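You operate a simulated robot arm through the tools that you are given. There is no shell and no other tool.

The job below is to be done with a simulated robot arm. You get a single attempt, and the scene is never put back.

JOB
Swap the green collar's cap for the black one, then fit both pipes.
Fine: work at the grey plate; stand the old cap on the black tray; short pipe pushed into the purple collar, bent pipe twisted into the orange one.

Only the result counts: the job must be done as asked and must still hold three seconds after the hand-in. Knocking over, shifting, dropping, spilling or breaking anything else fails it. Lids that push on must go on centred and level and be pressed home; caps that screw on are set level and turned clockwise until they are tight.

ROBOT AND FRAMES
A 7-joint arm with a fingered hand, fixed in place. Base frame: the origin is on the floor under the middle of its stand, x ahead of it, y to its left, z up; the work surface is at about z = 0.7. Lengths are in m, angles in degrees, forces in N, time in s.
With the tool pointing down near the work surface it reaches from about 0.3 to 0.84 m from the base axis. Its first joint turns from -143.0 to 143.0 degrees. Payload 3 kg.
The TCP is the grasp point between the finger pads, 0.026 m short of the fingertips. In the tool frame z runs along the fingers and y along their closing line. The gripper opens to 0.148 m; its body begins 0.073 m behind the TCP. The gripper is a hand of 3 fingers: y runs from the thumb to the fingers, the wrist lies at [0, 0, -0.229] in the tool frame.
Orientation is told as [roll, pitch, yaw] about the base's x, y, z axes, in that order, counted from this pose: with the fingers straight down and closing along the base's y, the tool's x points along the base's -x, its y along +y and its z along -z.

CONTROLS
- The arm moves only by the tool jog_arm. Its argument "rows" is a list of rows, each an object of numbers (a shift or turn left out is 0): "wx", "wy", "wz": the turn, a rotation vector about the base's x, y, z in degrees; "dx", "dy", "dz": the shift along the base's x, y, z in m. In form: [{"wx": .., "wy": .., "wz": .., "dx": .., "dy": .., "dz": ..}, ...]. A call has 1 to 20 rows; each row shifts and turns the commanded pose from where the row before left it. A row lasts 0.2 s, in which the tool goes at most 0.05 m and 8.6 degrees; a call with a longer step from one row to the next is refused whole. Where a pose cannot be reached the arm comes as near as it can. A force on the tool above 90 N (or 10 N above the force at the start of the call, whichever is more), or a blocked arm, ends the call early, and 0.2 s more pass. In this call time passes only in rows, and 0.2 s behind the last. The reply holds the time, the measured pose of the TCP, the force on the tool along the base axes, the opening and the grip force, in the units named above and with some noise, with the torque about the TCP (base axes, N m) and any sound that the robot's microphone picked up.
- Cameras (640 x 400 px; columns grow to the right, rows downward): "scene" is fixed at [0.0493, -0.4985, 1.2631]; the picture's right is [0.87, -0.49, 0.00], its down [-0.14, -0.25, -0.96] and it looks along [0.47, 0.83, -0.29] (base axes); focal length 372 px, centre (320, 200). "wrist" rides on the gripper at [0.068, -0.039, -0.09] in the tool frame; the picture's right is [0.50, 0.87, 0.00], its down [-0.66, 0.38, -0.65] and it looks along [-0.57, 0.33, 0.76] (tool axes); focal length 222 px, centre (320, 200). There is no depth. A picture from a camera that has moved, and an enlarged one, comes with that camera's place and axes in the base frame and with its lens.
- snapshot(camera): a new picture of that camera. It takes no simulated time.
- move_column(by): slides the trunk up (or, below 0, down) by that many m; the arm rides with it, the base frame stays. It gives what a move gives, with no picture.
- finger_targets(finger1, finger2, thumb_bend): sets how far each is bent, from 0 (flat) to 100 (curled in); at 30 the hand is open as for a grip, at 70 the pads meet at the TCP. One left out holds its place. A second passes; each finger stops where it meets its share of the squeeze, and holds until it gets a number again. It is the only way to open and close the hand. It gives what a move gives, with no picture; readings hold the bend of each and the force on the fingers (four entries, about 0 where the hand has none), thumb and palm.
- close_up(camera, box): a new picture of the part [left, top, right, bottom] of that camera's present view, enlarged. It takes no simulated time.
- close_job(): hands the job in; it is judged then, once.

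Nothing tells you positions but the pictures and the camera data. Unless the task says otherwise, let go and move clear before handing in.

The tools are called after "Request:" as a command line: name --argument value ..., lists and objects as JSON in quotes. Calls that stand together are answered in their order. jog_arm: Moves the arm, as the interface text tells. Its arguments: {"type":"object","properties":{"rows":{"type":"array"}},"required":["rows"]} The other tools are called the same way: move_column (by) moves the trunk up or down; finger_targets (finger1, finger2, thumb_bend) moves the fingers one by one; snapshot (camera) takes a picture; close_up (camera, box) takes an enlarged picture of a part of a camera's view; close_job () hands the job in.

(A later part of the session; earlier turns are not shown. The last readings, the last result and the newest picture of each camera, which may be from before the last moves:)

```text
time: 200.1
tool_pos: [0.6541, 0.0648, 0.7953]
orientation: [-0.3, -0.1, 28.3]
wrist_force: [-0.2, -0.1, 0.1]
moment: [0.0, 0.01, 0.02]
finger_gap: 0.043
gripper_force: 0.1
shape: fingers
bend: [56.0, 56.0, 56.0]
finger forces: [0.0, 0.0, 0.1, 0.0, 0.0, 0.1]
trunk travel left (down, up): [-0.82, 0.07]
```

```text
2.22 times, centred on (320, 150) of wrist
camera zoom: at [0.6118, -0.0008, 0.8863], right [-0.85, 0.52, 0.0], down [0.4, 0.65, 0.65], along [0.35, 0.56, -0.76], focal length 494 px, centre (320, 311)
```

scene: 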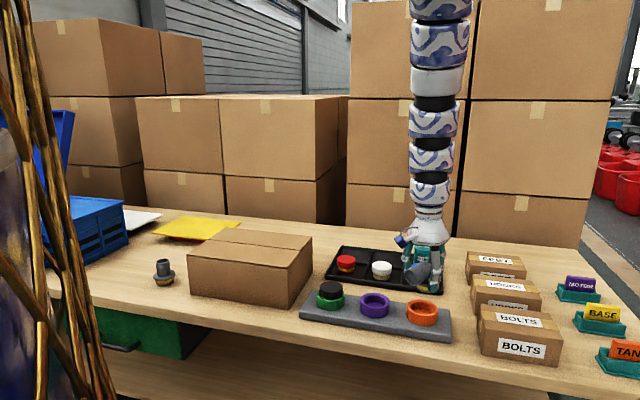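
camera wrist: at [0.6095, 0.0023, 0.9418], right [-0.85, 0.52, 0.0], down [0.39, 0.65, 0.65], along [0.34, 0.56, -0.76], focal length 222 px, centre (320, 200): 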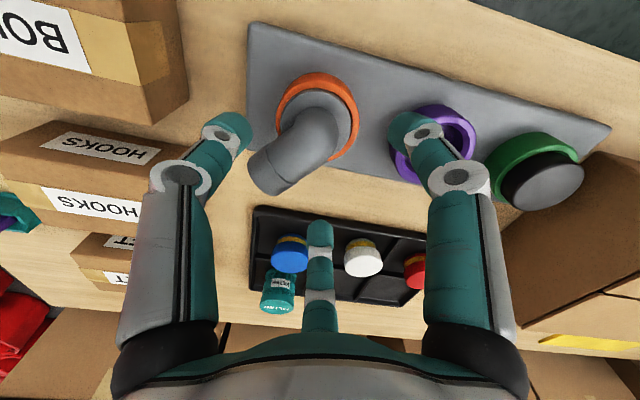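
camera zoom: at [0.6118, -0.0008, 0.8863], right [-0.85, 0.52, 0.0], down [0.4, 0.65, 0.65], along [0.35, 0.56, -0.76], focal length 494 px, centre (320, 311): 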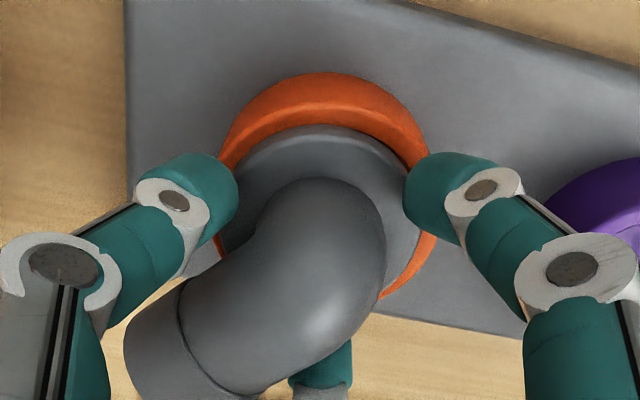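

The tube lies between thumb and finger 2, evenly. Closing onto the neck.

Request:
finger_targets --finger1 62 --finger2 62 --thumb_bend 62

Request:
finger_targets --finger1 68 --finger2 68 --thumb_bend 66

Request:
close_up --camera "scene" --box '[400, 280, 450, 325]'

Request:
close_up --camera "wrist" --box '[220, 60, 420, 240]'

```text
time: 201.1
tool_pos: [0.6536, 0.0653, 0.7953]
orientation: [-0.3, -0.1, 28.4]
wrist_force: [0.0, 0.6, 0.3]
moment: [0.04, -0.02, -0.01]
finger_gap: 0.0286
gripper_force: 2.5
shape: fingers
bend: [60.0, 59.0, 61.0]
finger forces: [1.4, 2.3, 0.1, 0.0, 2.0, 0.0]
trunk travel left (down, up): [-0.82, 0.07]
```

```text
time: 202.1
tool_pos: [0.6535, 0.0645, 0.7961]
orientation: [-0.2, -0.1, 28.4]
wrist_force: [-0.1, 0.3, -0.1]
moment: [-0.01, 0.02, -0.01]
finger_gap: 0.0267
gripper_force: 9.3
shape: fingers
bend: [61.0, 60.0, 62.0]
finger forces: [5.8, 6.1, 0.0, 0.0, 7.2, 0.1]
trunk travel left (down, up): [-0.82, 0.07]
```

```text
8.89 times, centred on (425, 302) of scene
camera zoom: at [0.0493, -0.4985, 1.2631], right [0.87, -0.49, 0.0], down [-0.14, -0.25, -0.96], along [0.47, 0.83, -0.29], focal length 3305 px, centre (-613, -711)
```

zoom: 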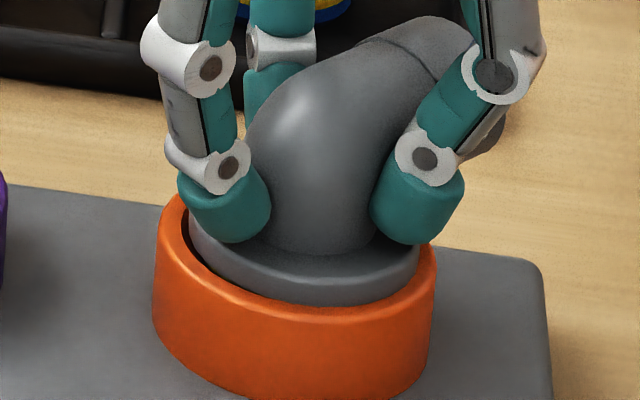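

```text
2.22 times, centred on (320, 150) of wrist
camera zoom: at [0.6118, -0.0008, 0.8863], right [-0.85, 0.52, 0.0], down [0.4, 0.65, 0.65], along [0.35, 0.56, -0.76], focal length 494 px, centre (320, 311)
```

zoom: 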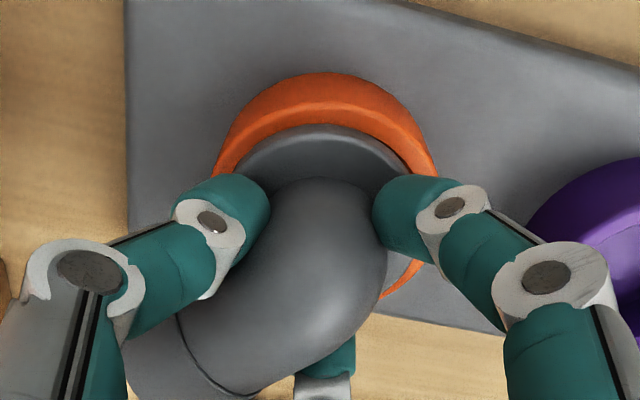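

A good balanced neck grip. Now I'll press down lightly and twist clockwise, watching torque and height.

Request:
jog_arm --rows '[{"dz": -0.001}, {"dz": -0.001}, {"dz": -0.001}, {}]'

Request:
jog_arm --rows '[{"wz": -5}, {"wz": -5}, {"wz": -5}, {"wz": -5}, {}]'

Request:
close_up --camera "scene" --box '[400, 280, 450, 325]'

```text
time: 203.1
tool_pos: [0.6541, 0.0643, 0.794]
orientation: [-0.2, -0.2, 28.2]
wrist_force: [-1.0, 0.2, 12.7]
moment: [-0.1, 0.05, 0.04]
finger_gap: 0.0262
gripper_force: 11.1
shape: fingers
bend: [61.0, 60.0, 63.0]
finger forces: [7.6, 5.7, 0.0, 0.1, 8.6, 0.0]
trunk travel left (down, up): [-0.82, 0.07]
```

```text
time: 204.3
tool_pos: [0.654, 0.0654, 0.7948]
orientation: [-0.1, -0.1, 8.4]
wrist_force: [0.6, 1.5, 7.7]
moment: [-0.03, 0.07, 0.09]
finger_gap: 0.0261
gripper_force: 11.2
shape: fingers
bend: [61.0, 60.0, 63.0]
finger forces: [7.9, 6.1, 0.0, 0.0, 8.3, 0.0]
trunk travel left (down, up): [-0.82, 0.07]
```

```text
8.89 times, centred on (425, 302) of scene
camera zoom: at [0.0493, -0.4985, 1.2631], right [0.87, -0.49, 0.0], down [-0.14, -0.25, -0.96], along [0.47, 0.83, -0.29], focal length 3305 px, centre (-613, -711)
```

zoom: 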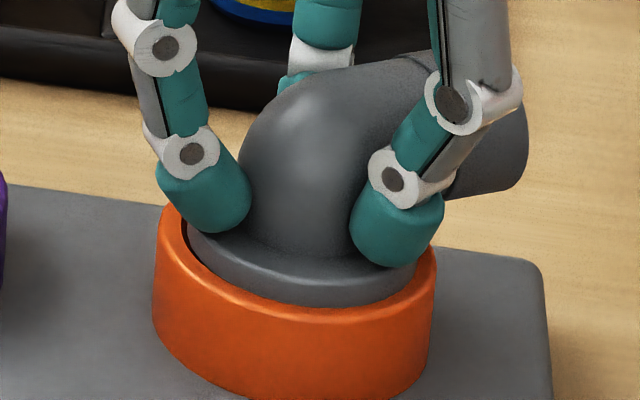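

The pipe is turning with the hand and the force dropped again, so it's drawing down. I'll keep going, following it down slightly.

Request:
jog_arm --rows '[{"wz": -5, "dz": -0.0004}, {"wz": -5}, {"wz": -5, "dz": -0.0004}, {"wz": -5}, {"wz": -5, "dz": -0.0004}, {"wz": -5}, {}]'

Request:
close_up --camera "scene" --box '[400, 280, 450, 325]'

Request:
close_up --camera "wrist" --box '[220, 60, 420, 240]'

```text
time: 205.9
tool_pos: [0.6525, 0.0662, 0.7938]
orientation: [-0.2, 0.0, -21.6]
wrist_force: [-10.4, 13.4, 9.9]
moment: [0.29, 0.29, 0.2]
finger_gap: 0.0183
gripper_force: 17.0
shape: fingers
bend: [64.0, 62.0, 63.0]
finger forces: [11.9, 15.0, 0.0, 0.0, 7.1, 0.1]
trunk travel left (down, up): [-0.82, 0.07]
```

```text
8.89 times, centred on (425, 302) of scene
camera zoom: at [0.0493, -0.4985, 1.2631], right [0.87, -0.49, 0.0], down [-0.14, -0.25, -0.96], along [0.47, 0.83, -0.29], focal length 3305 px, centre (-613, -711)
```

zoom: 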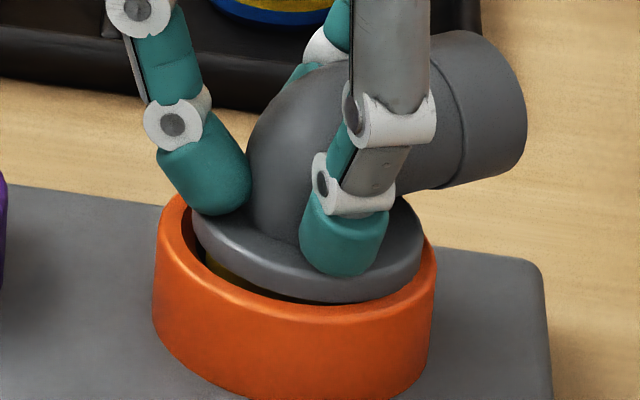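

```text
2.22 times, centred on (320, 150) of wrist
camera zoom: at [0.5746, 0.0562, 0.883], right [-0.15, 0.99, 0.0], down [0.75, 0.11, 0.65], along [0.65, 0.09, -0.76], focal length 494 px, centre (320, 311)
```

zoom: 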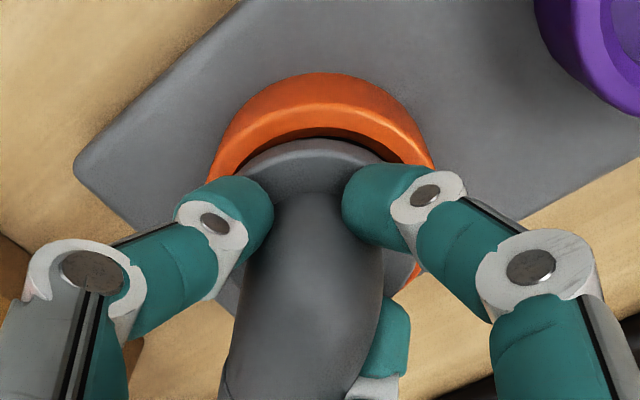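

The pipe stopped turning and the hand ran on around it, pushing it sideways. I'll turn the hand back to relieve that before anything shifts.

Request:
jog_arm --rows '[{"wz": 5}, {"wz": 5}, {"wz": 5}, {"wz": 5}, {"wz": 5}, {}]'

Request:
close_up --camera "scene" --box '[400, 280, 450, 325]'

Request:
close_up --camera "wrist" --box '[220, 60, 420, 240]'

```text
time: 207.3
tool_pos: [0.6542, 0.0637, 0.792]
orientation: [-0.1, -0.1, 3.4]
wrist_force: [-5.2, 7.0, 3.5]
moment: [0.17, 0.15, -0.05]
finger_gap: 0.0238
gripper_force: 12.6
shape: fingers
bend: [62.0, 61.0, 63.0]
finger forces: [7.0, 12.4, 0.0, 0.1, 6.3, 0.0]
trunk travel left (down, up): [-0.82, 0.07]
```

```text
8.89 times, centred on (425, 302) of scene
camera zoom: at [0.0493, -0.4985, 1.2631], right [0.87, -0.49, 0.0], down [-0.14, -0.25, -0.96], along [0.47, 0.83, -0.29], focal length 3305 px, centre (-613, -711)
```

zoom: 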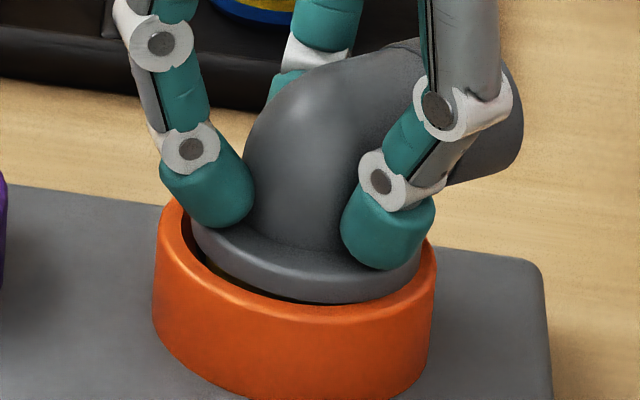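

```text
2.22 times, centred on (320, 150) of wrist
camera zoom: at [0.5876, 0.0229, 0.883], right [-0.55, 0.84, 0.0], down [0.63, 0.42, 0.65], along [0.55, 0.36, -0.76], focal length 494 px, centre (320, 311)
```

zoom: 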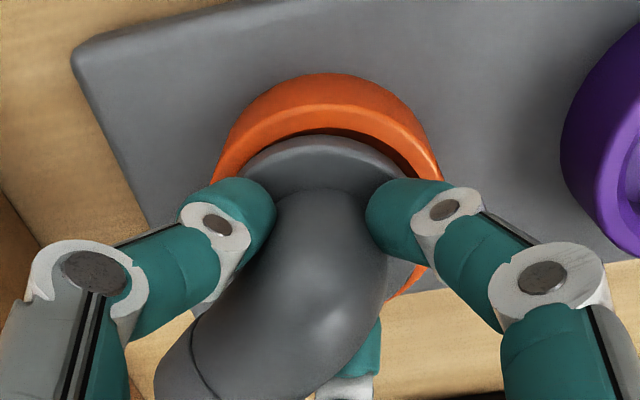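

I'll rotate back a little more to centre the tube between the fingers, then do a gentle 3 mm lift test to find out whether the pipe is retained.

Request:
jog_arm --rows '[{"wz": 5}, {"wz": 5}, {"wz": 4}, {}]'

Request:
jog_arm --rows '[{"dz": 0.002}, {"dz": 0.002}, {}]'

Request:
close_up --camera "scene" --box '[400, 280, 450, 325]'

Request:
close_up --camera "wrist" --box '[220, 60, 420, 240]'

```text
time: 208.3
tool_pos: [0.654, 0.0639, 0.7931]
orientation: [-0.1, -0.1, 17.4]
wrist_force: [-9.7, 1.4, 2.6]
moment: [0.05, 0.33, -0.07]
finger_gap: 0.0246
gripper_force: 12.1
shape: fingers
bend: [62.0, 60.0, 63.0]
finger forces: [8.3, 7.7, 0.1, 0.1, 7.9, 0.0]
trunk travel left (down, up): [-0.82, 0.07]
```

```text
time: 209.1
tool_pos: [0.6552, 0.0647, 0.7971]
orientation: [-0.2, -0.2, 17.4]
wrist_force: [-6.0, 2.3, -1.9]
moment: [0.09, 0.33, 0.01]
finger_gap: 0.0242
gripper_force: 11.5
shape: fingers
bend: [63.0, 61.0, 62.0]
finger forces: [9.6, 7.5, 0.0, 0.0, 6.6, 0.0]
trunk travel left (down, up): [-0.82, 0.07]
```

```text
8.89 times, centred on (425, 302) of scene
camera zoom: at [0.0493, -0.4985, 1.2631], right [0.87, -0.49, 0.0], down [-0.14, -0.25, -0.96], along [0.47, 0.83, -0.29], focal length 3305 px, centre (-613, -711)
```

zoom: 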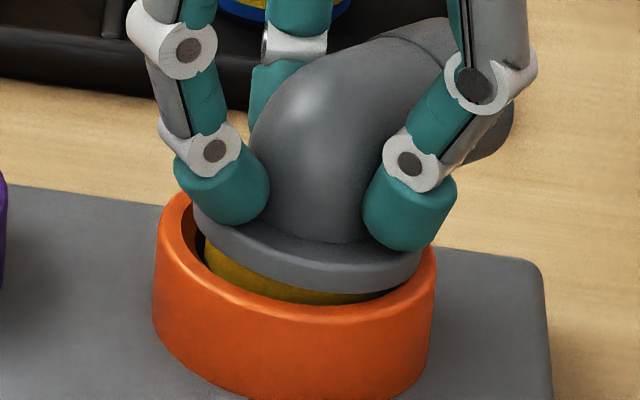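

```text
2.22 times, centred on (320, 150) of wrist
camera zoom: at [0.6002, 0.0084, 0.8869], right [-0.74, 0.68, 0.0], down [0.51, 0.56, 0.65], along [0.44, 0.48, -0.76], focal length 494 px, centre (320, 311)
```

zoom: 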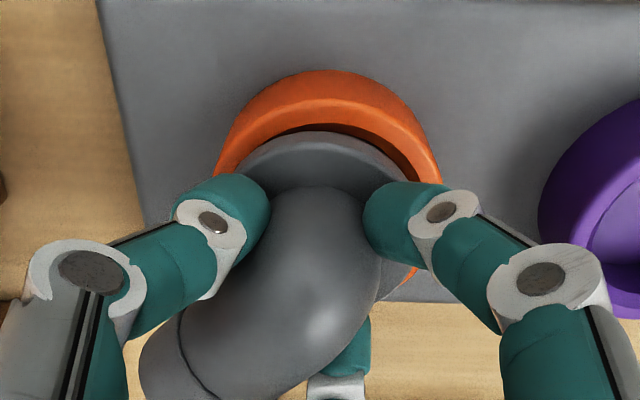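

The pipe lifts freely, so nothing retains it at this angle. I need to understand the earlier blockage, so I'll raise it past that level and lower it again without turning.

Request:
jog_arm --rows '[{"dz": 0.003}, {"dz": 0.003}, {"dz": 0.003}, {}]'

Request:
close_up --camera "scene" --box '[400, 280, 450, 325]'

Request:
close_up --camera "wrist" --box '[220, 60, 420, 240]'

```text
time: 210.1
tool_pos: [0.6542, 0.0648, 0.8064]
orientation: [-0.2, 0.0, 17.3]
wrist_force: [-3.3, 0.6, -2.1]
moment: [0.07, 0.2, -0.03]
finger_gap: 0.0241
gripper_force: 10.9
shape: fingers
bend: [63.0, 61.0, 62.0]
finger forces: [8.0, 7.5, 0.0, 0.1, 6.9, 0.0]
trunk travel left (down, up): [-0.82, 0.07]
```

```text
8.89 times, centred on (425, 302) of scene
camera zoom: at [0.0493, -0.4985, 1.2631], right [0.87, -0.49, 0.0], down [-0.14, -0.25, -0.96], along [0.47, 0.83, -0.29], focal length 3305 px, centre (-613, -711)
```

zoom: 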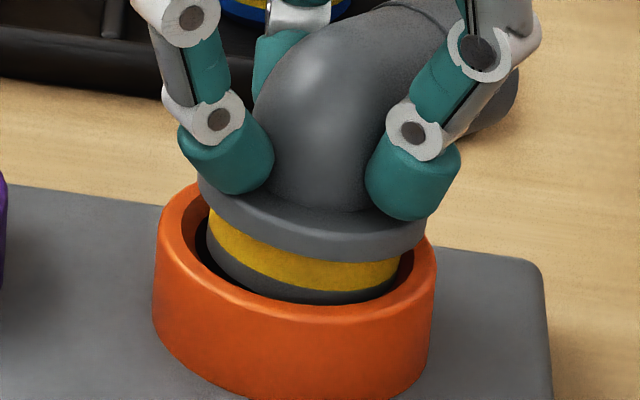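

```text
2.22 times, centred on (320, 150) of wrist
camera zoom: at [0.6004, 0.0087, 0.8961], right [-0.74, 0.68, 0.0], down [0.51, 0.56, 0.65], along [0.44, 0.48, -0.76], focal length 494 px, centre (320, 311)
```

zoom: 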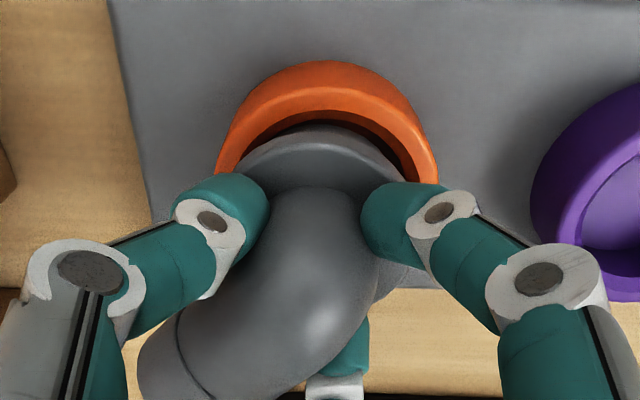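

It came up without resistance. Now I'll lower it straight with no turning and note where it stops.

Request:
jog_arm --rows '[{"dz": -0.002}, {"dz": -0.002}, {}]'

Request:
jog_arm --rows '[{"dz": -0.002}, {"dz": -0.002}, {}]'

Request:
jog_arm --rows '[{"dz": -0.002}, {"dz": -0.001}, {}]'

Request:
close_up --camera "scene" --box '[400, 280, 450, 325]'

```text
time: 210.9
tool_pos: [0.654, 0.0648, 0.8024]
orientation: [-0.3, -0.2, 17.4]
wrist_force: [-7.2, 2.3, 6.0]
moment: [0.12, 0.25, -0.03]
finger_gap: 0.0238
gripper_force: 12.4
shape: fingers
bend: [63.0, 61.0, 62.0]
finger forces: [11.3, 7.9, 0.1, 0.1, 6.8, 0.0]
trunk travel left (down, up): [-0.82, 0.07]
```

```text
time: 211.7
tool_pos: [0.6528, 0.0642, 0.7996]
orientation: [-0.2, -0.4, 17.2]
wrist_force: [-7.1, 2.1, 38.2]
moment: [0.03, 0.2, 0.03]
finger_gap: 0.0243
gripper_force: 30.1
shape: fingers
bend: [61.0, 61.0, 64.0]
finger forces: [20.8, 21.9, 0.0, 0.0, 17.8, 0.0]
trunk travel left (down, up): [-0.82, 0.07]
```

```text
time: 212.5
tool_pos: [0.6533, 0.0636, 0.7989]
orientation: [-0.2, -0.7, 17.3]
wrist_force: [-4.3, 2.0, 91.7]
moment: [-0.3, 0.07, 0.09]
finger_gap: 0.0245
gripper_force: 54.5
shape: fingers
bend: [60.0, 59.0, 67.0]
finger forces: [33.2, 34.2, 0.1, 0.0, 42.1, 0.0]
trunk travel left (down, up): [-0.82, 0.07]
```

```text
8.89 times, centred on (425, 302) of scene
camera zoom: at [0.0493, -0.4985, 1.2631], right [0.87, -0.49, 0.0], down [-0.14, -0.25, -0.96], along [0.47, 0.83, -0.29], focal length 3305 px, centre (-613, -711)
```

zoom: 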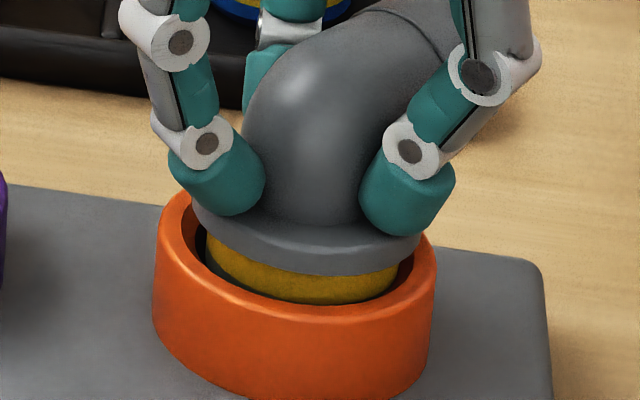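

It stops hard at the same 12 mm depth, and I let the force reach 92 N, so I'll back off at once. This confirms the joint only goes home while being turned clockwise, so I'll redo it as a proper twist-in with a flange grip.

Request:
jog_arm --rows '[{"dz": 0.003}, {"dz": 0.003}, {}]'

Request:
close_up --camera "scene" --box '[395, 275, 455, 330]'

Request:
close_up --camera "wrist" --box '[220, 60, 420, 240]'

```text
time: 213.3
tool_pos: [0.6518, 0.064, 0.8009]
orientation: [-0.2, 0.0, 17.3]
wrist_force: [3.1, 7.4, 29.4]
moment: [0.43, -0.39, 0.08]
finger_gap: 0.0236
gripper_force: 25.5
shape: fingers
bend: [63.0, 59.0, 64.0]
finger forces: [9.6, 28.6, 0.0, 0.0, 12.4, 0.1]
trunk travel left (down, up): [-0.82, 0.07]
```

```text
7.27 times, centred on (425, 302) of scene
camera zoom: at [0.0493, -0.4985, 1.2631], right [0.87, -0.49, 0.0], down [-0.14, -0.25, -0.96], along [0.47, 0.83, -0.29], focal length 2704 px, centre (-444, -546)
```

zoom: 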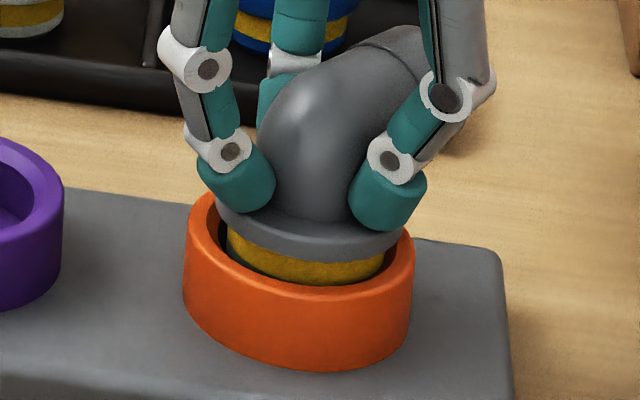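

```text
2.22 times, centred on (320, 150) of wrist
camera zoom: at [0.5982, 0.0081, 0.8906], right [-0.74, 0.68, 0.0], down [0.51, 0.56, 0.65], along [0.44, 0.48, -0.76], focal length 494 px, centre (320, 311)
```

zoom: 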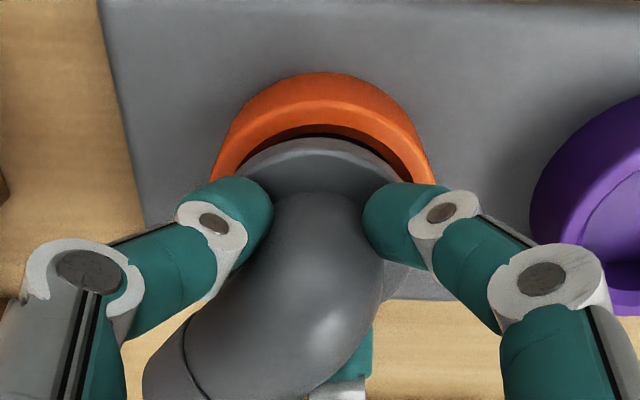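

Still 29 N, so I'll raise a bit more until the load is near zero.

Request:
jog_arm --rows '[{"dz": 0.0015}, {"dz": 0.0015}, {}]'

```text
time: 214.1
tool_pos: [0.6533, 0.0647, 0.8024]
orientation: [-0.2, -0.1, 17.2]
wrist_force: [-2.5, 1.9, -1.1]
moment: [0.12, 0.16, 0.04]
finger_gap: 0.0241
gripper_force: 10.7
shape: fingers
bend: [63.0, 60.0, 62.0]
finger forces: [7.1, 7.9, 0.0, 0.0, 6.2, 0.1]
trunk travel left (down, up): [-0.82, 0.07]
```

Unloaded now. I'll release the neck grip in stages: the finger behind the elbow first, then each flanking finger after rotating slightly away from it.

Request:
finger_targets --finger1 50

Request:
jog_arm --rows '[{"wz": -4}, {"wz": -4}, {}]'

Request:
finger_targets --thumb_bend 49

Request:
close_up --camera "scene" --box '[395, 275, 455, 330]'

Request:
close_up --camera "wrist" --box '[220, 60, 420, 240]'

```text
time: 215.1
tool_pos: [0.6538, 0.065, 0.8039]
orientation: [-0.2, -0.1, 17.3]
wrist_force: [-0.2, 0.1, -0.4]
moment: [0.02, 0.0, -0.03]
finger_gap: 0.0447
gripper_force: 8.1
shape: fingers
bend: [50.0, 61.0, 62.0]
finger forces: [0.1, 8.8, 0.0, 0.1, 7.1, 0.1]
trunk travel left (down, up): [-0.82, 0.07]
```

```text
time: 215.9
tool_pos: [0.6543, 0.0649, 0.8042]
orientation: [-0.1, -0.1, 9.3]
wrist_force: [1.2, 0.5, -1.5]
moment: [0.03, -0.03, 0.0]
finger_gap: 0.0448
gripper_force: 8.1
shape: fingers
bend: [50.0, 61.0, 62.0]
finger forces: [0.0, 9.1, 0.0, 0.0, 6.9, 0.0]
trunk travel left (down, up): [-0.82, 0.07]
```

```text
time: 216.9
tool_pos: [0.6547, 0.0648, 0.8031]
orientation: [-0.2, -0.1, 9.4]
wrist_force: [2.3, 7.2, 4.6]
moment: [0.28, -0.08, 0.01]
finger_gap: 0.0633
gripper_force: 6.9
shape: fingers
bend: [50.0, 63.0, 49.0]
finger forces: [0.0, 13.6, 0.1, 0.0, 0.1, 0.0]
trunk travel left (down, up): [-0.82, 0.07]
```

```text
7.27 times, centred on (425, 302) of scene
camera zoom: at [0.0493, -0.4985, 1.2631], right [0.87, -0.49, 0.0], down [-0.14, -0.25, -0.96], along [0.47, 0.83, -0.29], focal length 2704 px, centre (-444, -546)
```

zoom: 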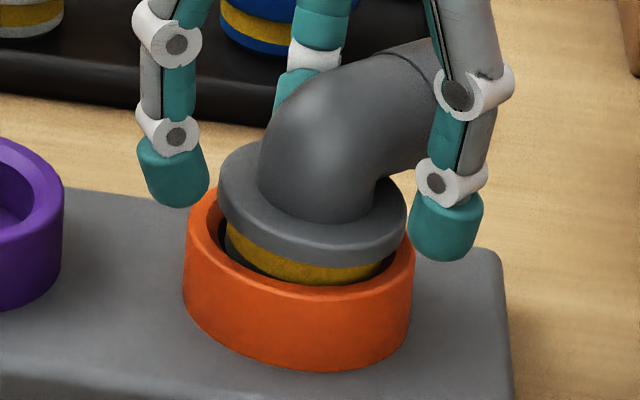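

```text
2.22 times, centred on (320, 150) of wrist
camera zoom: at [0.5929, 0.0168, 0.8938], right [-0.63, 0.77, 0.0], down [0.58, 0.48, 0.65], along [0.51, 0.41, -0.76], focal length 494 px, centre (320, 311)
```

zoom: 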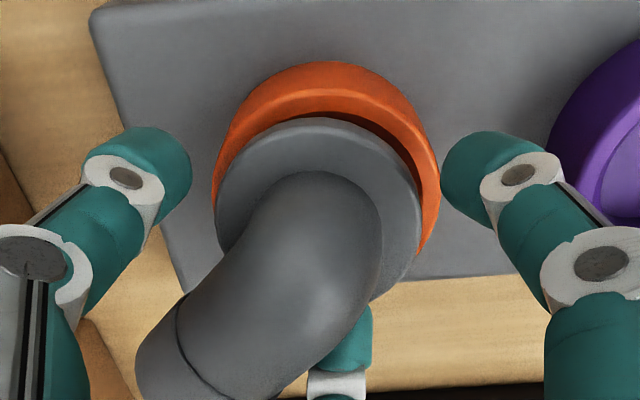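

Finger 2 is still pushing on the tube. I'll rotate it away and open it.

Request:
jog_arm --rows '[{"wz": 5}, {"wz": 5}, {"wz": 4}, {}]'

Request:
finger_targets --finger1 48 --finger2 48 --thumb_bend 48

Request:
close_up --camera "scene" --box '[395, 275, 455, 330]'

Request:
close_up --camera "wrist" --box '[220, 60, 420, 240]'

```text
time: 217.9
tool_pos: [0.6538, 0.0653, 0.8051]
orientation: [-0.3, -0.1, 23.5]
wrist_force: [1.9, 6.6, 3.2]
moment: [0.25, -0.13, -0.03]
finger_gap: 0.0632
gripper_force: 5.4
shape: fingers
bend: [50.0, 63.0, 49.0]
finger forces: [0.0, 11.5, 0.0, 0.0, 0.0, 0.0]
trunk travel left (down, up): [-0.82, 0.07]
```

```text
time: 218.9
tool_pos: [0.6549, 0.0636, 0.8021]
orientation: [-0.2, -0.1, 23.3]
wrist_force: [-0.5, 0.1, 0.2]
moment: [0.01, -0.01, 0.01]
finger_gap: 0.0682
gripper_force: 0.1
shape: fingers
bend: [48.0, 48.0, 48.0]
finger forces: [0.0, 0.1, 0.0, 0.0, 0.1, 0.0]
trunk travel left (down, up): [-0.82, 0.07]
```

```text
7.27 times, centred on (425, 302) of scene
camera zoom: at [0.0493, -0.4985, 1.2631], right [0.87, -0.49, 0.0], down [-0.14, -0.25, -0.96], along [0.47, 0.83, -0.29], focal length 2704 px, centre (-444, -546)
```

zoom: 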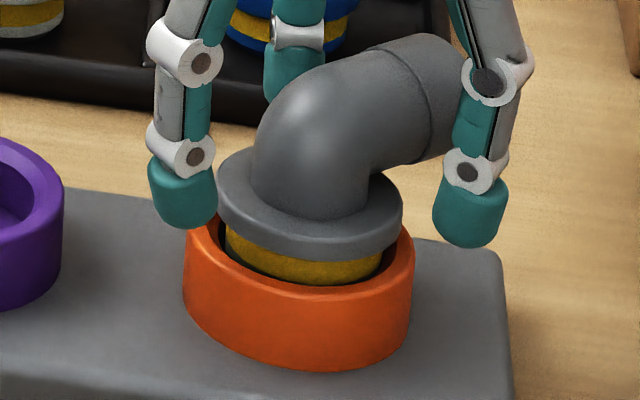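

```text
2.22 times, centred on (320, 150) of wrist
camera zoom: at [0.6068, 0.0032, 0.894], right [-0.8, 0.6, 0.0], down [0.45, 0.61, 0.65], along [0.39, 0.52, -0.76], focal length 494 px, centre (320, 311)
```

zoom: 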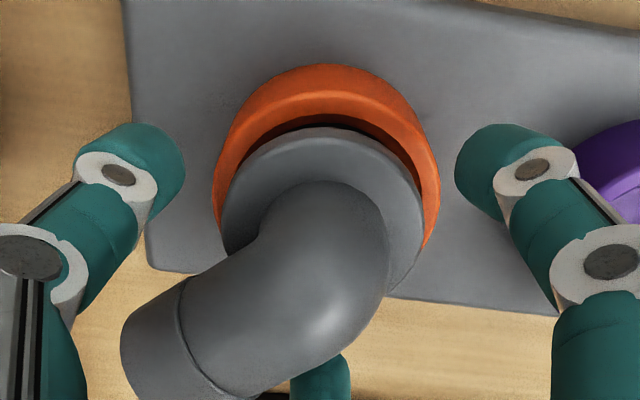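

The pipe stands level on its stop with all fingers clear. I'll rotate to get good finger clearance from the tube and a long stroke, lower, and take a flange-edge grip.

Request:
jog_arm --rows '[{"wz": 5}, {"wz": 5}, {"wz": 5}, {"dz": -0.003}, {"dz": -0.003}, {}]'

Request:
finger_targets --finger1 56 --finger2 56 --thumb_bend 56

Request:
close_up --camera "scene" --box '[395, 275, 455, 330]'

Request:
close_up --camera "wrist" --box '[220, 60, 420, 240]'

```text
time: 220.3
tool_pos: [0.654, 0.0646, 0.7965]
orientation: [-0.2, -0.2, 38.3]
wrist_force: [0.1, 0.2, 0.2]
moment: [0.02, 0.03, -0.03]
finger_gap: 0.0682
gripper_force: 0.0
shape: fingers
bend: [48.0, 48.0, 48.0]
finger forces: [0.1, 0.1, 0.0, 0.0, 0.1, 0.0]
trunk travel left (down, up): [-0.82, 0.07]
```

```text
time: 221.3
tool_pos: [0.653, 0.0647, 0.7968]
orientation: [-0.2, -0.1, 38.3]
wrist_force: [-0.3, 0.0, 1.4]
moment: [-0.04, -0.01, 0.0]
finger_gap: 0.0464
gripper_force: 2.4
shape: fingers
bend: [55.0, 54.0, 55.0]
finger forces: [0.9, 1.4, 0.0, 0.0, 1.4, 0.0]
trunk travel left (down, up): [-0.82, 0.07]
```

```text
7.27 times, centred on (425, 302) of scene
camera zoom: at [0.0493, -0.4985, 1.2631], right [0.87, -0.49, 0.0], down [-0.14, -0.25, -0.96], along [0.47, 0.83, -0.29], focal length 2704 px, centre (-444, -546)
```

zoom: 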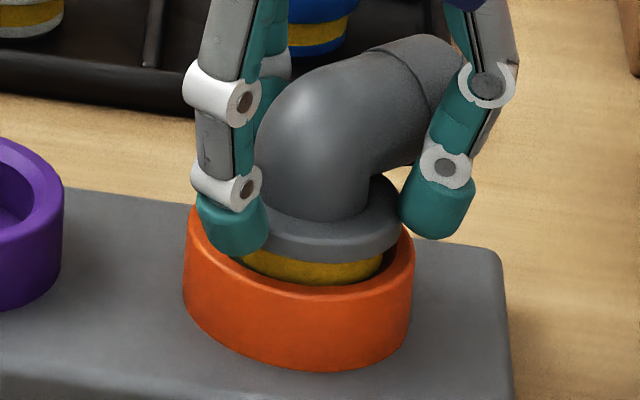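

```text
2.22 times, centred on (320, 150) of wrist
camera zoom: at [0.6237, -0.0067, 0.8869], right [-0.93, 0.37, 0.0], down [0.28, 0.7, 0.65], along [0.24, 0.61, -0.76], focal length 494 px, centre (320, 311)
```

zoom: 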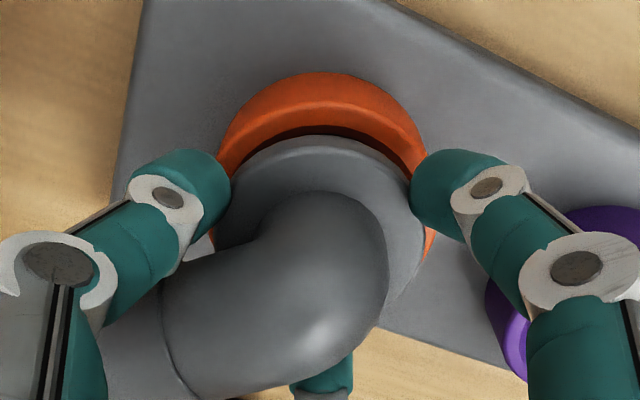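

All three pads touch the flange evenly. I'll firm up, press lightly, and twist clockwise in stages.

Request:
finger_targets --finger1 72 --finger2 72 --thumb_bend 65

Request:
jog_arm --rows '[{"dz": -0.001}, {"dz": -0.001}, {}]'

Request:
jog_arm --rows '[{"wz": -6}, {"wz": -6}, {"wz": -6}, {"wz": -6}, {"wz": -6}, {}]'

Request:
close_up --camera "scene" --box '[395, 275, 455, 330]'

Request:
close_up --camera "wrist" --box '[220, 60, 420, 240]'

```text
time: 222.3
tool_pos: [0.6532, 0.0642, 0.7977]
orientation: [-0.2, -0.1, 38.4]
wrist_force: [0.2, 0.3, 12.3]
moment: [-0.04, 0.0, 0.02]
finger_gap: 0.0417
gripper_force: 16.8
shape: fingers
bend: [57.0, 55.0, 58.0]
finger forces: [11.3, 11.1, 0.0, 0.0, 12.3, 0.1]
trunk travel left (down, up): [-0.82, 0.07]
```

```text
time: 223.1
tool_pos: [0.6536, 0.0655, 0.7965]
orientation: [-0.1, -0.1, 38.5]
wrist_force: [-1.1, 1.6, 24.3]
moment: [0.01, 0.14, 0.01]
finger_gap: 0.0415
gripper_force: 23.6
shape: fingers
bend: [56.0, 55.0, 58.0]
finger forces: [17.8, 14.3, 0.1, 0.0, 14.7, 0.1]
trunk travel left (down, up): [-0.82, 0.07]
```

```text
time: 224.5
tool_pos: [0.6541, 0.0649, 0.7961]
orientation: [-0.2, -0.2, 8.1]
wrist_force: [2.7, -1.2, 27.3]
moment: [-0.11, 0.06, 0.21]
finger_gap: 0.0407
gripper_force: 24.6
shape: fingers
bend: [56.0, 55.0, 59.0]
finger forces: [17.4, 12.8, 0.0, 0.0, 18.2, 0.0]
trunk travel left (down, up): [-0.82, 0.07]
```

```text
7.27 times, centred on (425, 302) of scene
camera zoom: at [0.0493, -0.4985, 1.2631], right [0.87, -0.49, 0.0], down [-0.14, -0.25, -0.96], along [0.47, 0.83, -0.29], focal length 2704 px, centre (-444, -546)
```

zoom: 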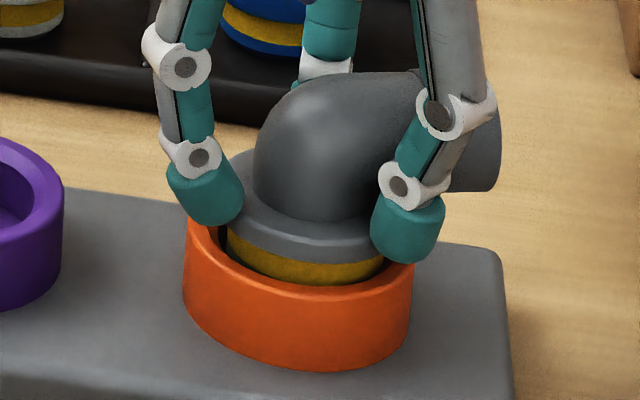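

```text
2.22 times, centred on (320, 150) of wrist
camera zoom: at [0.5913, 0.0175, 0.8868], right [-0.62, 0.79, 0.0], down [0.59, 0.47, 0.66], along [0.52, 0.4, -0.76], focal length 494 px, centre (320, 311)
```

zoom: 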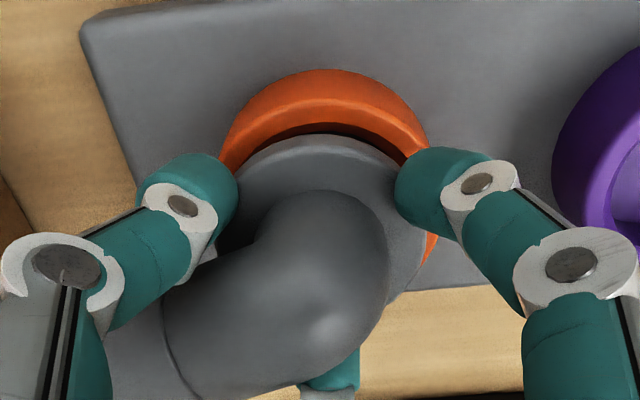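

The pipe turned 30° with the hand, with the torque at 0.21 N·m. Continuing.

Request:
jog_arm --rows '[{"wz": -6}, {"wz": -6}, {"wz": -6}, {"wz": -6}, {"wz": -6}, {}]'

Request:
close_up --camera "scene" --box '[395, 275, 455, 330]'

```text
time: 225.9
tool_pos: [0.6528, 0.0652, 0.7933]
orientation: [-0.2, 0.0, -21.7]
wrist_force: [-4.2, 3.7, -6.3]
moment: [0.09, 0.09, 0.09]
finger_gap: 0.0214
gripper_force: 10.3
shape: fingers
bend: [62.0, 60.0, 62.0]
finger forces: [8.6, 6.4, 0.0, 0.0, 4.4, 0.0]
trunk travel left (down, up): [-0.82, 0.07]
```

```text
7.27 times, centred on (425, 302) of scene
camera zoom: at [0.0493, -0.4985, 1.2631], right [0.87, -0.49, 0.0], down [-0.14, -0.25, -0.96], along [0.47, 0.83, -0.29], focal length 2704 px, centre (-444, -546)
```

zoom: 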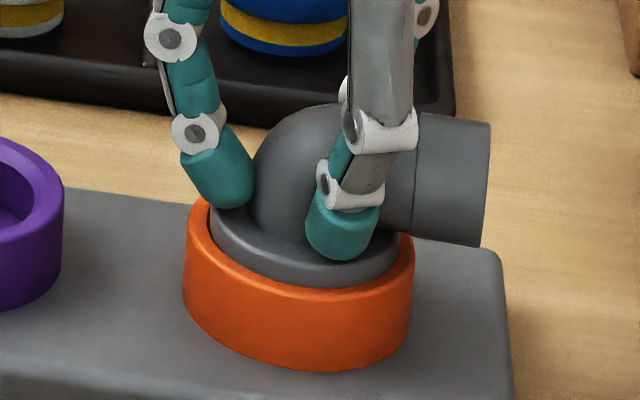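

It dropped home after about 50° of clockwise turn, and I feel it pulling the hand down by 6 N. I'll follow it down to let it seat fully.

Request:
jog_arm --rows '[{"dz": -0.001}, {"dz": -0.001}, {}]'

Request:
close_up --camera "scene" --box '[400, 280, 450, 325]'

Request:
close_up --camera "wrist" --box '[220, 60, 420, 240]'

```text
time: 226.7
tool_pos: [0.6528, 0.0661, 0.7937]
orientation: [-0.2, -0.1, -21.5]
wrist_force: [-7.4, 3.5, 1.6]
moment: [0.12, 0.2, 0.04]
finger_gap: 0.0216
gripper_force: 10.7
shape: fingers
bend: [62.0, 61.0, 62.0]
finger forces: [9.9, 6.2, 0.0, 0.1, 5.4, 0.1]
trunk travel left (down, up): [-0.82, 0.07]
```

```text
8.89 times, centred on (425, 302) of scene
camera zoom: at [0.0493, -0.4985, 1.2631], right [0.87, -0.49, 0.0], down [-0.14, -0.25, -0.96], along [0.47, 0.83, -0.29], focal length 3305 px, centre (-613, -711)
```

zoom: 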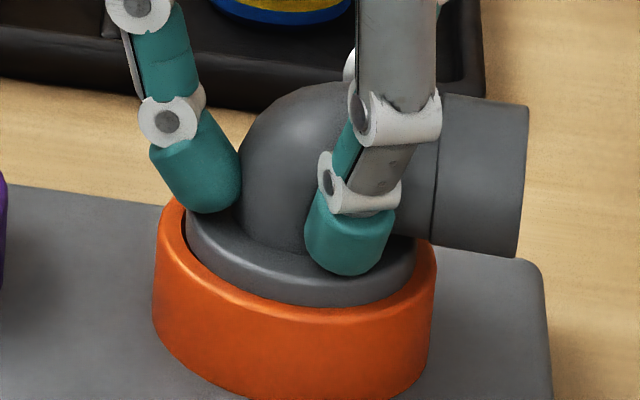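

```text
2.22 times, centred on (320, 150) of wrist
camera zoom: at [0.5753, 0.055, 0.8839], right [-0.15, 0.99, 0.0], down [0.75, 0.11, 0.65], along [0.65, 0.09, -0.76], focal length 494 px, centre (320, 311)
```

zoom: 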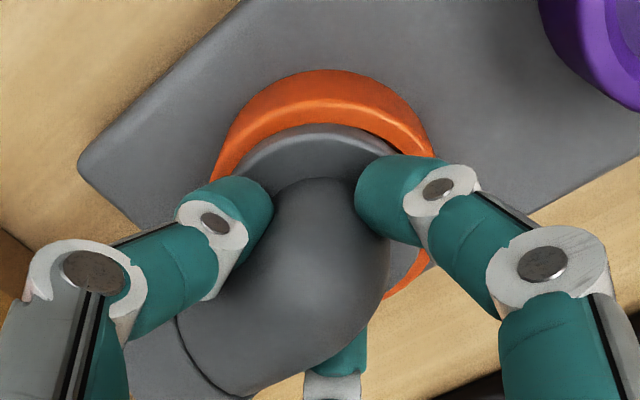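

Seated again with the flange at the rim. I'll try a little more clockwise turn to check it's tight.

Request:
jog_arm --rows '[{"wz": -4}, {"wz": -4}, {"wz": -4}, {}]'

Request:
close_up --camera "scene" --box '[400, 280, 450, 325]'

Request:
close_up --camera "wrist" --box '[220, 60, 420, 240]'

```text
time: 227.7
tool_pos: [0.654, 0.0651, 0.7929]
orientation: [-0.1, -0.1, -33.8]
wrist_force: [-4.7, 2.1, -0.9]
moment: [0.04, 0.13, 0.27]
finger_gap: 0.0205
gripper_force: 11.7
shape: fingers
bend: [61.0, 62.0, 62.0]
finger forces: [9.9, 8.3, 0.0, 0.0, 5.5, 0.0]
trunk travel left (down, up): [-0.82, 0.07]
```

```text
8.89 times, centred on (425, 302) of scene
camera zoom: at [0.0493, -0.4985, 1.2631], right [0.87, -0.49, 0.0], down [-0.14, -0.25, -0.96], along [0.47, 0.83, -0.29], focal length 3305 px, centre (-613, -711)
```

zoom: 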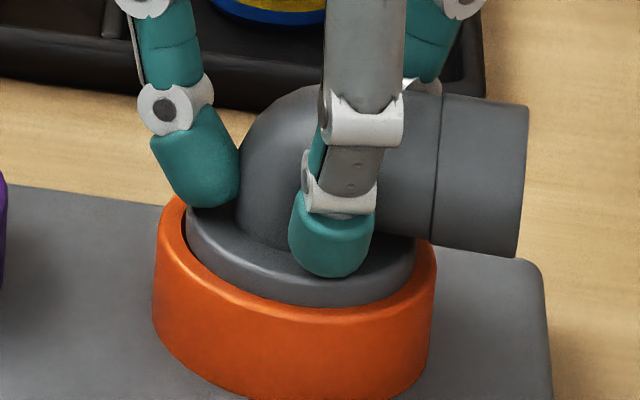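

```text
2.22 times, centred on (320, 150) of wrist
camera zoom: at [0.5756, 0.0708, 0.8837], right [0.07, 1.0, 0.0], down [0.76, -0.05, 0.65], along [0.65, -0.04, -0.76], focal length 494 px, centre (320, 311)
```

zoom: 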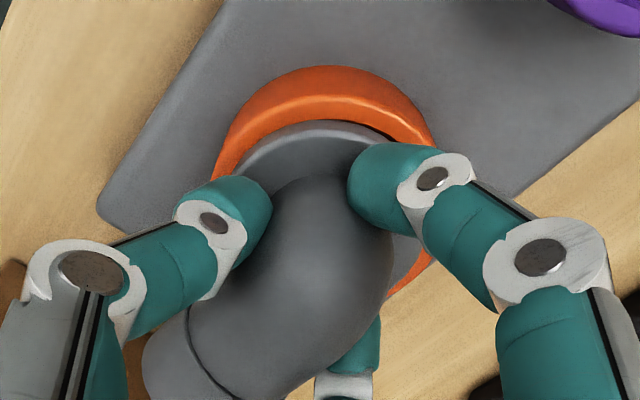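

The pipe stayed put while the hand turned against 0.27 N·m, so it is tight. I must not turn it back, so first I'll relax the squeeze in place, then open the two fingers that aren't beside the tube.

Request:
finger_targets --finger1 60 --finger2 60 --thumb_bend 60

Request:
close_up --camera "scene" --box '[400, 280, 450, 325]'

```text
time: 228.7
tool_pos: [0.6539, 0.0654, 0.7934]
orientation: [-0.1, -0.1, -33.7]
wrist_force: [0.8, 2.3, 2.2]
moment: [0.07, -0.02, 0.08]
finger_gap: 0.0306
gripper_force: 1.4
shape: fingers
bend: [59.0, 59.0, 60.0]
finger forces: [0.4, 2.1, 0.0, 0.0, 0.2, 0.1]
trunk travel left (down, up): [-0.82, 0.07]
```

```text
8.89 times, centred on (425, 302) of scene
camera zoom: at [0.0493, -0.4985, 1.2631], right [0.87, -0.49, 0.0], down [-0.14, -0.25, -0.96], along [0.47, 0.83, -0.29], focal length 3305 px, centre (-613, -711)
```

zoom: 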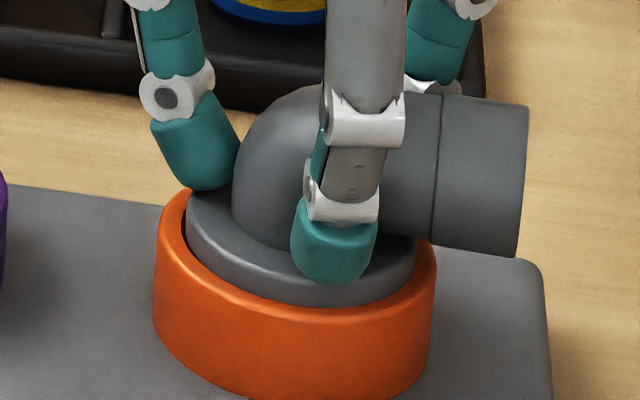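

The squeeze is nearly gone and the pipe hasn't moved. Opening finger 1 and the thumb.

Request:
finger_targets --finger1 47 --finger2 58.5 --thumb_bend 47

Request:
close_up --camera "scene" --box '[400, 280, 450, 325]'

Request:
close_up --camera "wrist" --box '[220, 60, 420, 240]'

```text
time: 229.7
tool_pos: [0.6543, 0.0649, 0.7929]
orientation: [-0.1, -0.1, -33.6]
wrist_force: [1.4, 0.9, 0.5]
moment: [0.04, 0.04, 0.03]
finger_gap: 0.0715
gripper_force: 0.7
shape: fingers
bend: [47.0, 58.0, 47.0]
finger forces: [0.1, 1.1, 0.0, 0.0, 0.0, 0.1]
trunk travel left (down, up): [-0.82, 0.07]
```

```text
8.89 times, centred on (425, 302) of scene
camera zoom: at [0.0493, -0.4985, 1.2631], right [0.87, -0.49, 0.0], down [-0.14, -0.25, -0.96], along [0.47, 0.83, -0.29], focal length 3305 px, centre (-613, -711)
```

zoom: 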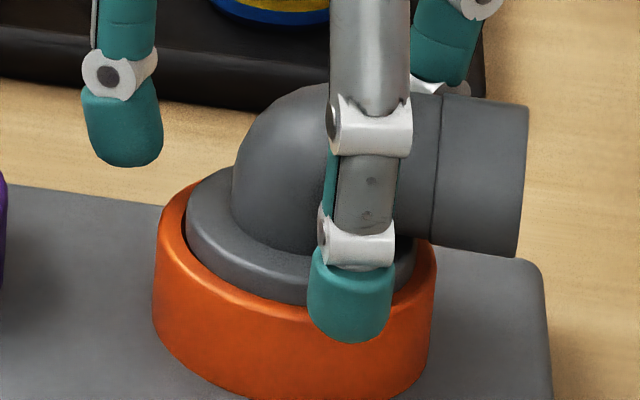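

```text
2.22 times, centred on (320, 150) of wrist
camera zoom: at [0.5757, 0.0708, 0.8837], right [0.06, 1.0, 0.0], down [0.76, -0.05, 0.65], along [0.65, -0.04, -0.76], focal length 494 px, centre (320, 311)
```

zoom: 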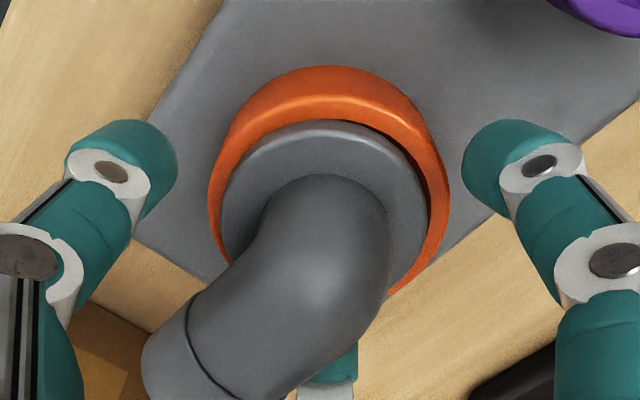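

The pipe is seated and undisturbed. I'll rotate finger 2 away from the tube, open it, and rise clear.

Request:
jog_arm --rows '[{"wz": 4}, {"wz": 4}, {"wz": 4}, {"wz": 4}, {}]'

Request:
finger_targets --finger2 47

Request:
close_up --camera "scene" --box '[400, 280, 450, 325]'

Request:
close_up --camera "wrist" --box '[220, 60, 420, 240]'

```text
time: 230.9
tool_pos: [0.6553, 0.0645, 0.793]
orientation: [-0.2, -0.1, -17.6]
wrist_force: [0.1, 0.4, -0.5]
moment: [0.03, -0.01, 0.02]
finger_gap: 0.0717
gripper_force: 0.1
shape: fingers
bend: [47.0, 58.0, 47.0]
finger forces: [0.0, 0.0, 0.0, 0.0, 0.1, 0.0]
trunk travel left (down, up): [-0.82, 0.07]
```

```text
time: 231.9
tool_pos: [0.6546, 0.0647, 0.7926]
orientation: [-0.3, -0.1, -17.7]
wrist_force: [0.2, -1.4, -0.2]
moment: [0.02, 0.01, 0.0]
finger_gap: 0.0714
gripper_force: 0.0
shape: fingers
bend: [47.0, 47.0, 47.0]
finger forces: [0.0, 0.0, 0.0, 0.0, 0.0, 0.0]
trunk travel left (down, up): [-0.82, 0.07]
```

```text
8.89 times, centred on (425, 302) of scene
camera zoom: at [0.0493, -0.4985, 1.2631], right [0.87, -0.49, 0.0], down [-0.14, -0.25, -0.96], along [0.47, 0.83, -0.29], focal length 3305 px, centre (-613, -711)
```

zoom: 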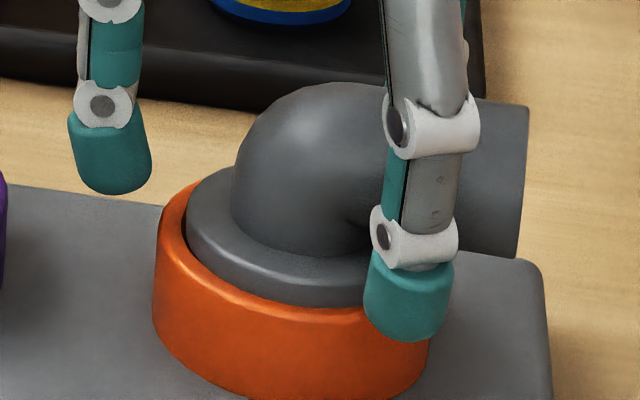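

```text
2.22 times, centred on (320, 150) of wrist
camera zoom: at [0.5774, 0.0492, 0.8832], right [-0.21, 0.98, 0.0], down [0.74, 0.16, 0.65], along [0.64, 0.14, -0.76], focal length 494 px, centre (320, 311)
```

zoom: 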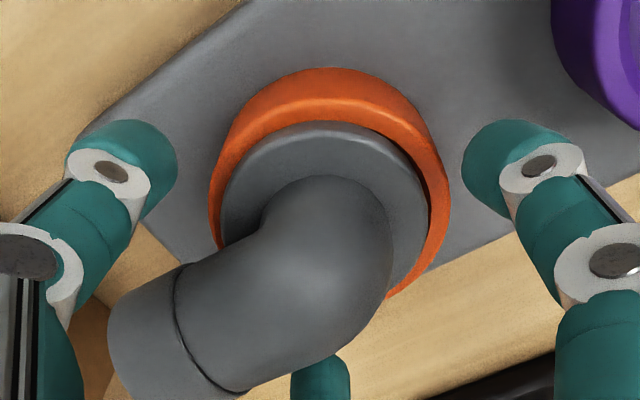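

All fingers are free and the pipe hasn't moved. As a final tightness check I'll nudge the tube clockwise with one finger, which can only tighten it.

Request:
jog_arm --rows '[{"wz": -5}, {"wz": -5}, {"wz": -5}, {}]'

Request:
jog_arm --rows '[{"wz": -3}, {}]'

Request:
jog_arm --rows '[{"wz": -3}, {}]'

Request:
close_up --camera "wrist" --box '[220, 60, 420, 240]'

Request:
close_up --camera "scene" --box '[400, 280, 450, 325]'

```text
time: 232.9
tool_pos: [0.6543, 0.064, 0.7938]
orientation: [-0.2, 0.0, -32.7]
wrist_force: [0.9, 0.8, 0.1]
moment: [0.02, -0.02, -0.04]
finger_gap: 0.0717
gripper_force: 0.2
shape: fingers
bend: [47.0, 47.0, 47.0]
finger forces: [0.0, 0.0, 0.0, 0.0, 0.0, 0.1]
trunk travel left (down, up): [-0.82, 0.07]
```

```text
time: 233.5
tool_pos: [0.6558, 0.0653, 0.7932]
orientation: [-0.1, -0.1, -35.7]
wrist_force: [0.3, 0.7, 0.4]
moment: [0.0, -0.05, 0.03]
finger_gap: 0.0715
gripper_force: 0.1
shape: fingers
bend: [47.0, 47.0, 47.0]
finger forces: [0.1, 0.0, 0.0, 0.1, 0.0, 0.0]
trunk travel left (down, up): [-0.82, 0.07]
```

```text
time: 234.1
tool_pos: [0.6539, 0.0654, 0.7933]
orientation: [-0.2, -0.1, -38.8]
wrist_force: [-1.4, 0.3, -0.3]
moment: [0.05, 0.03, 0.05]
finger_gap: 0.0714
gripper_force: 0.0
shape: fingers
bend: [47.0, 47.0, 47.0]
finger forces: [0.0, 0.1, 0.0, 0.0, 0.1, 0.0]
trunk travel left (down, up): [-0.82, 0.07]
```

```text
2.22 times, centred on (320, 150) of wrist
camera zoom: at [0.5761, 0.0776, 0.8835], right [0.15, 0.99, 0.0], down [0.75, -0.11, 0.65], along [0.65, -0.1, -0.76], focal length 494 px, centre (320, 311)
```

zoom: 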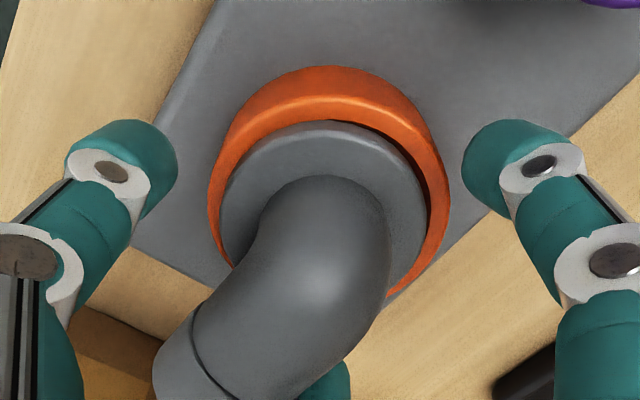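

```text
8.89 times, centred on (425, 302) of scene
camera zoom: at [0.0493, -0.4985, 1.2631], right [0.87, -0.49, 0.0], down [-0.14, -0.25, -0.96], along [0.47, 0.83, -0.29], focal length 3305 px, centre (-613, -711)
```

zoom: 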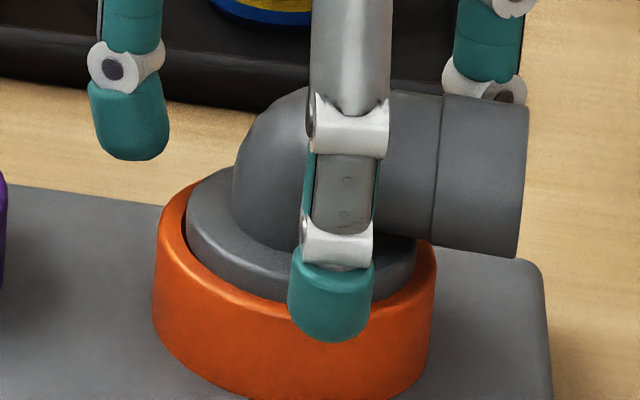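

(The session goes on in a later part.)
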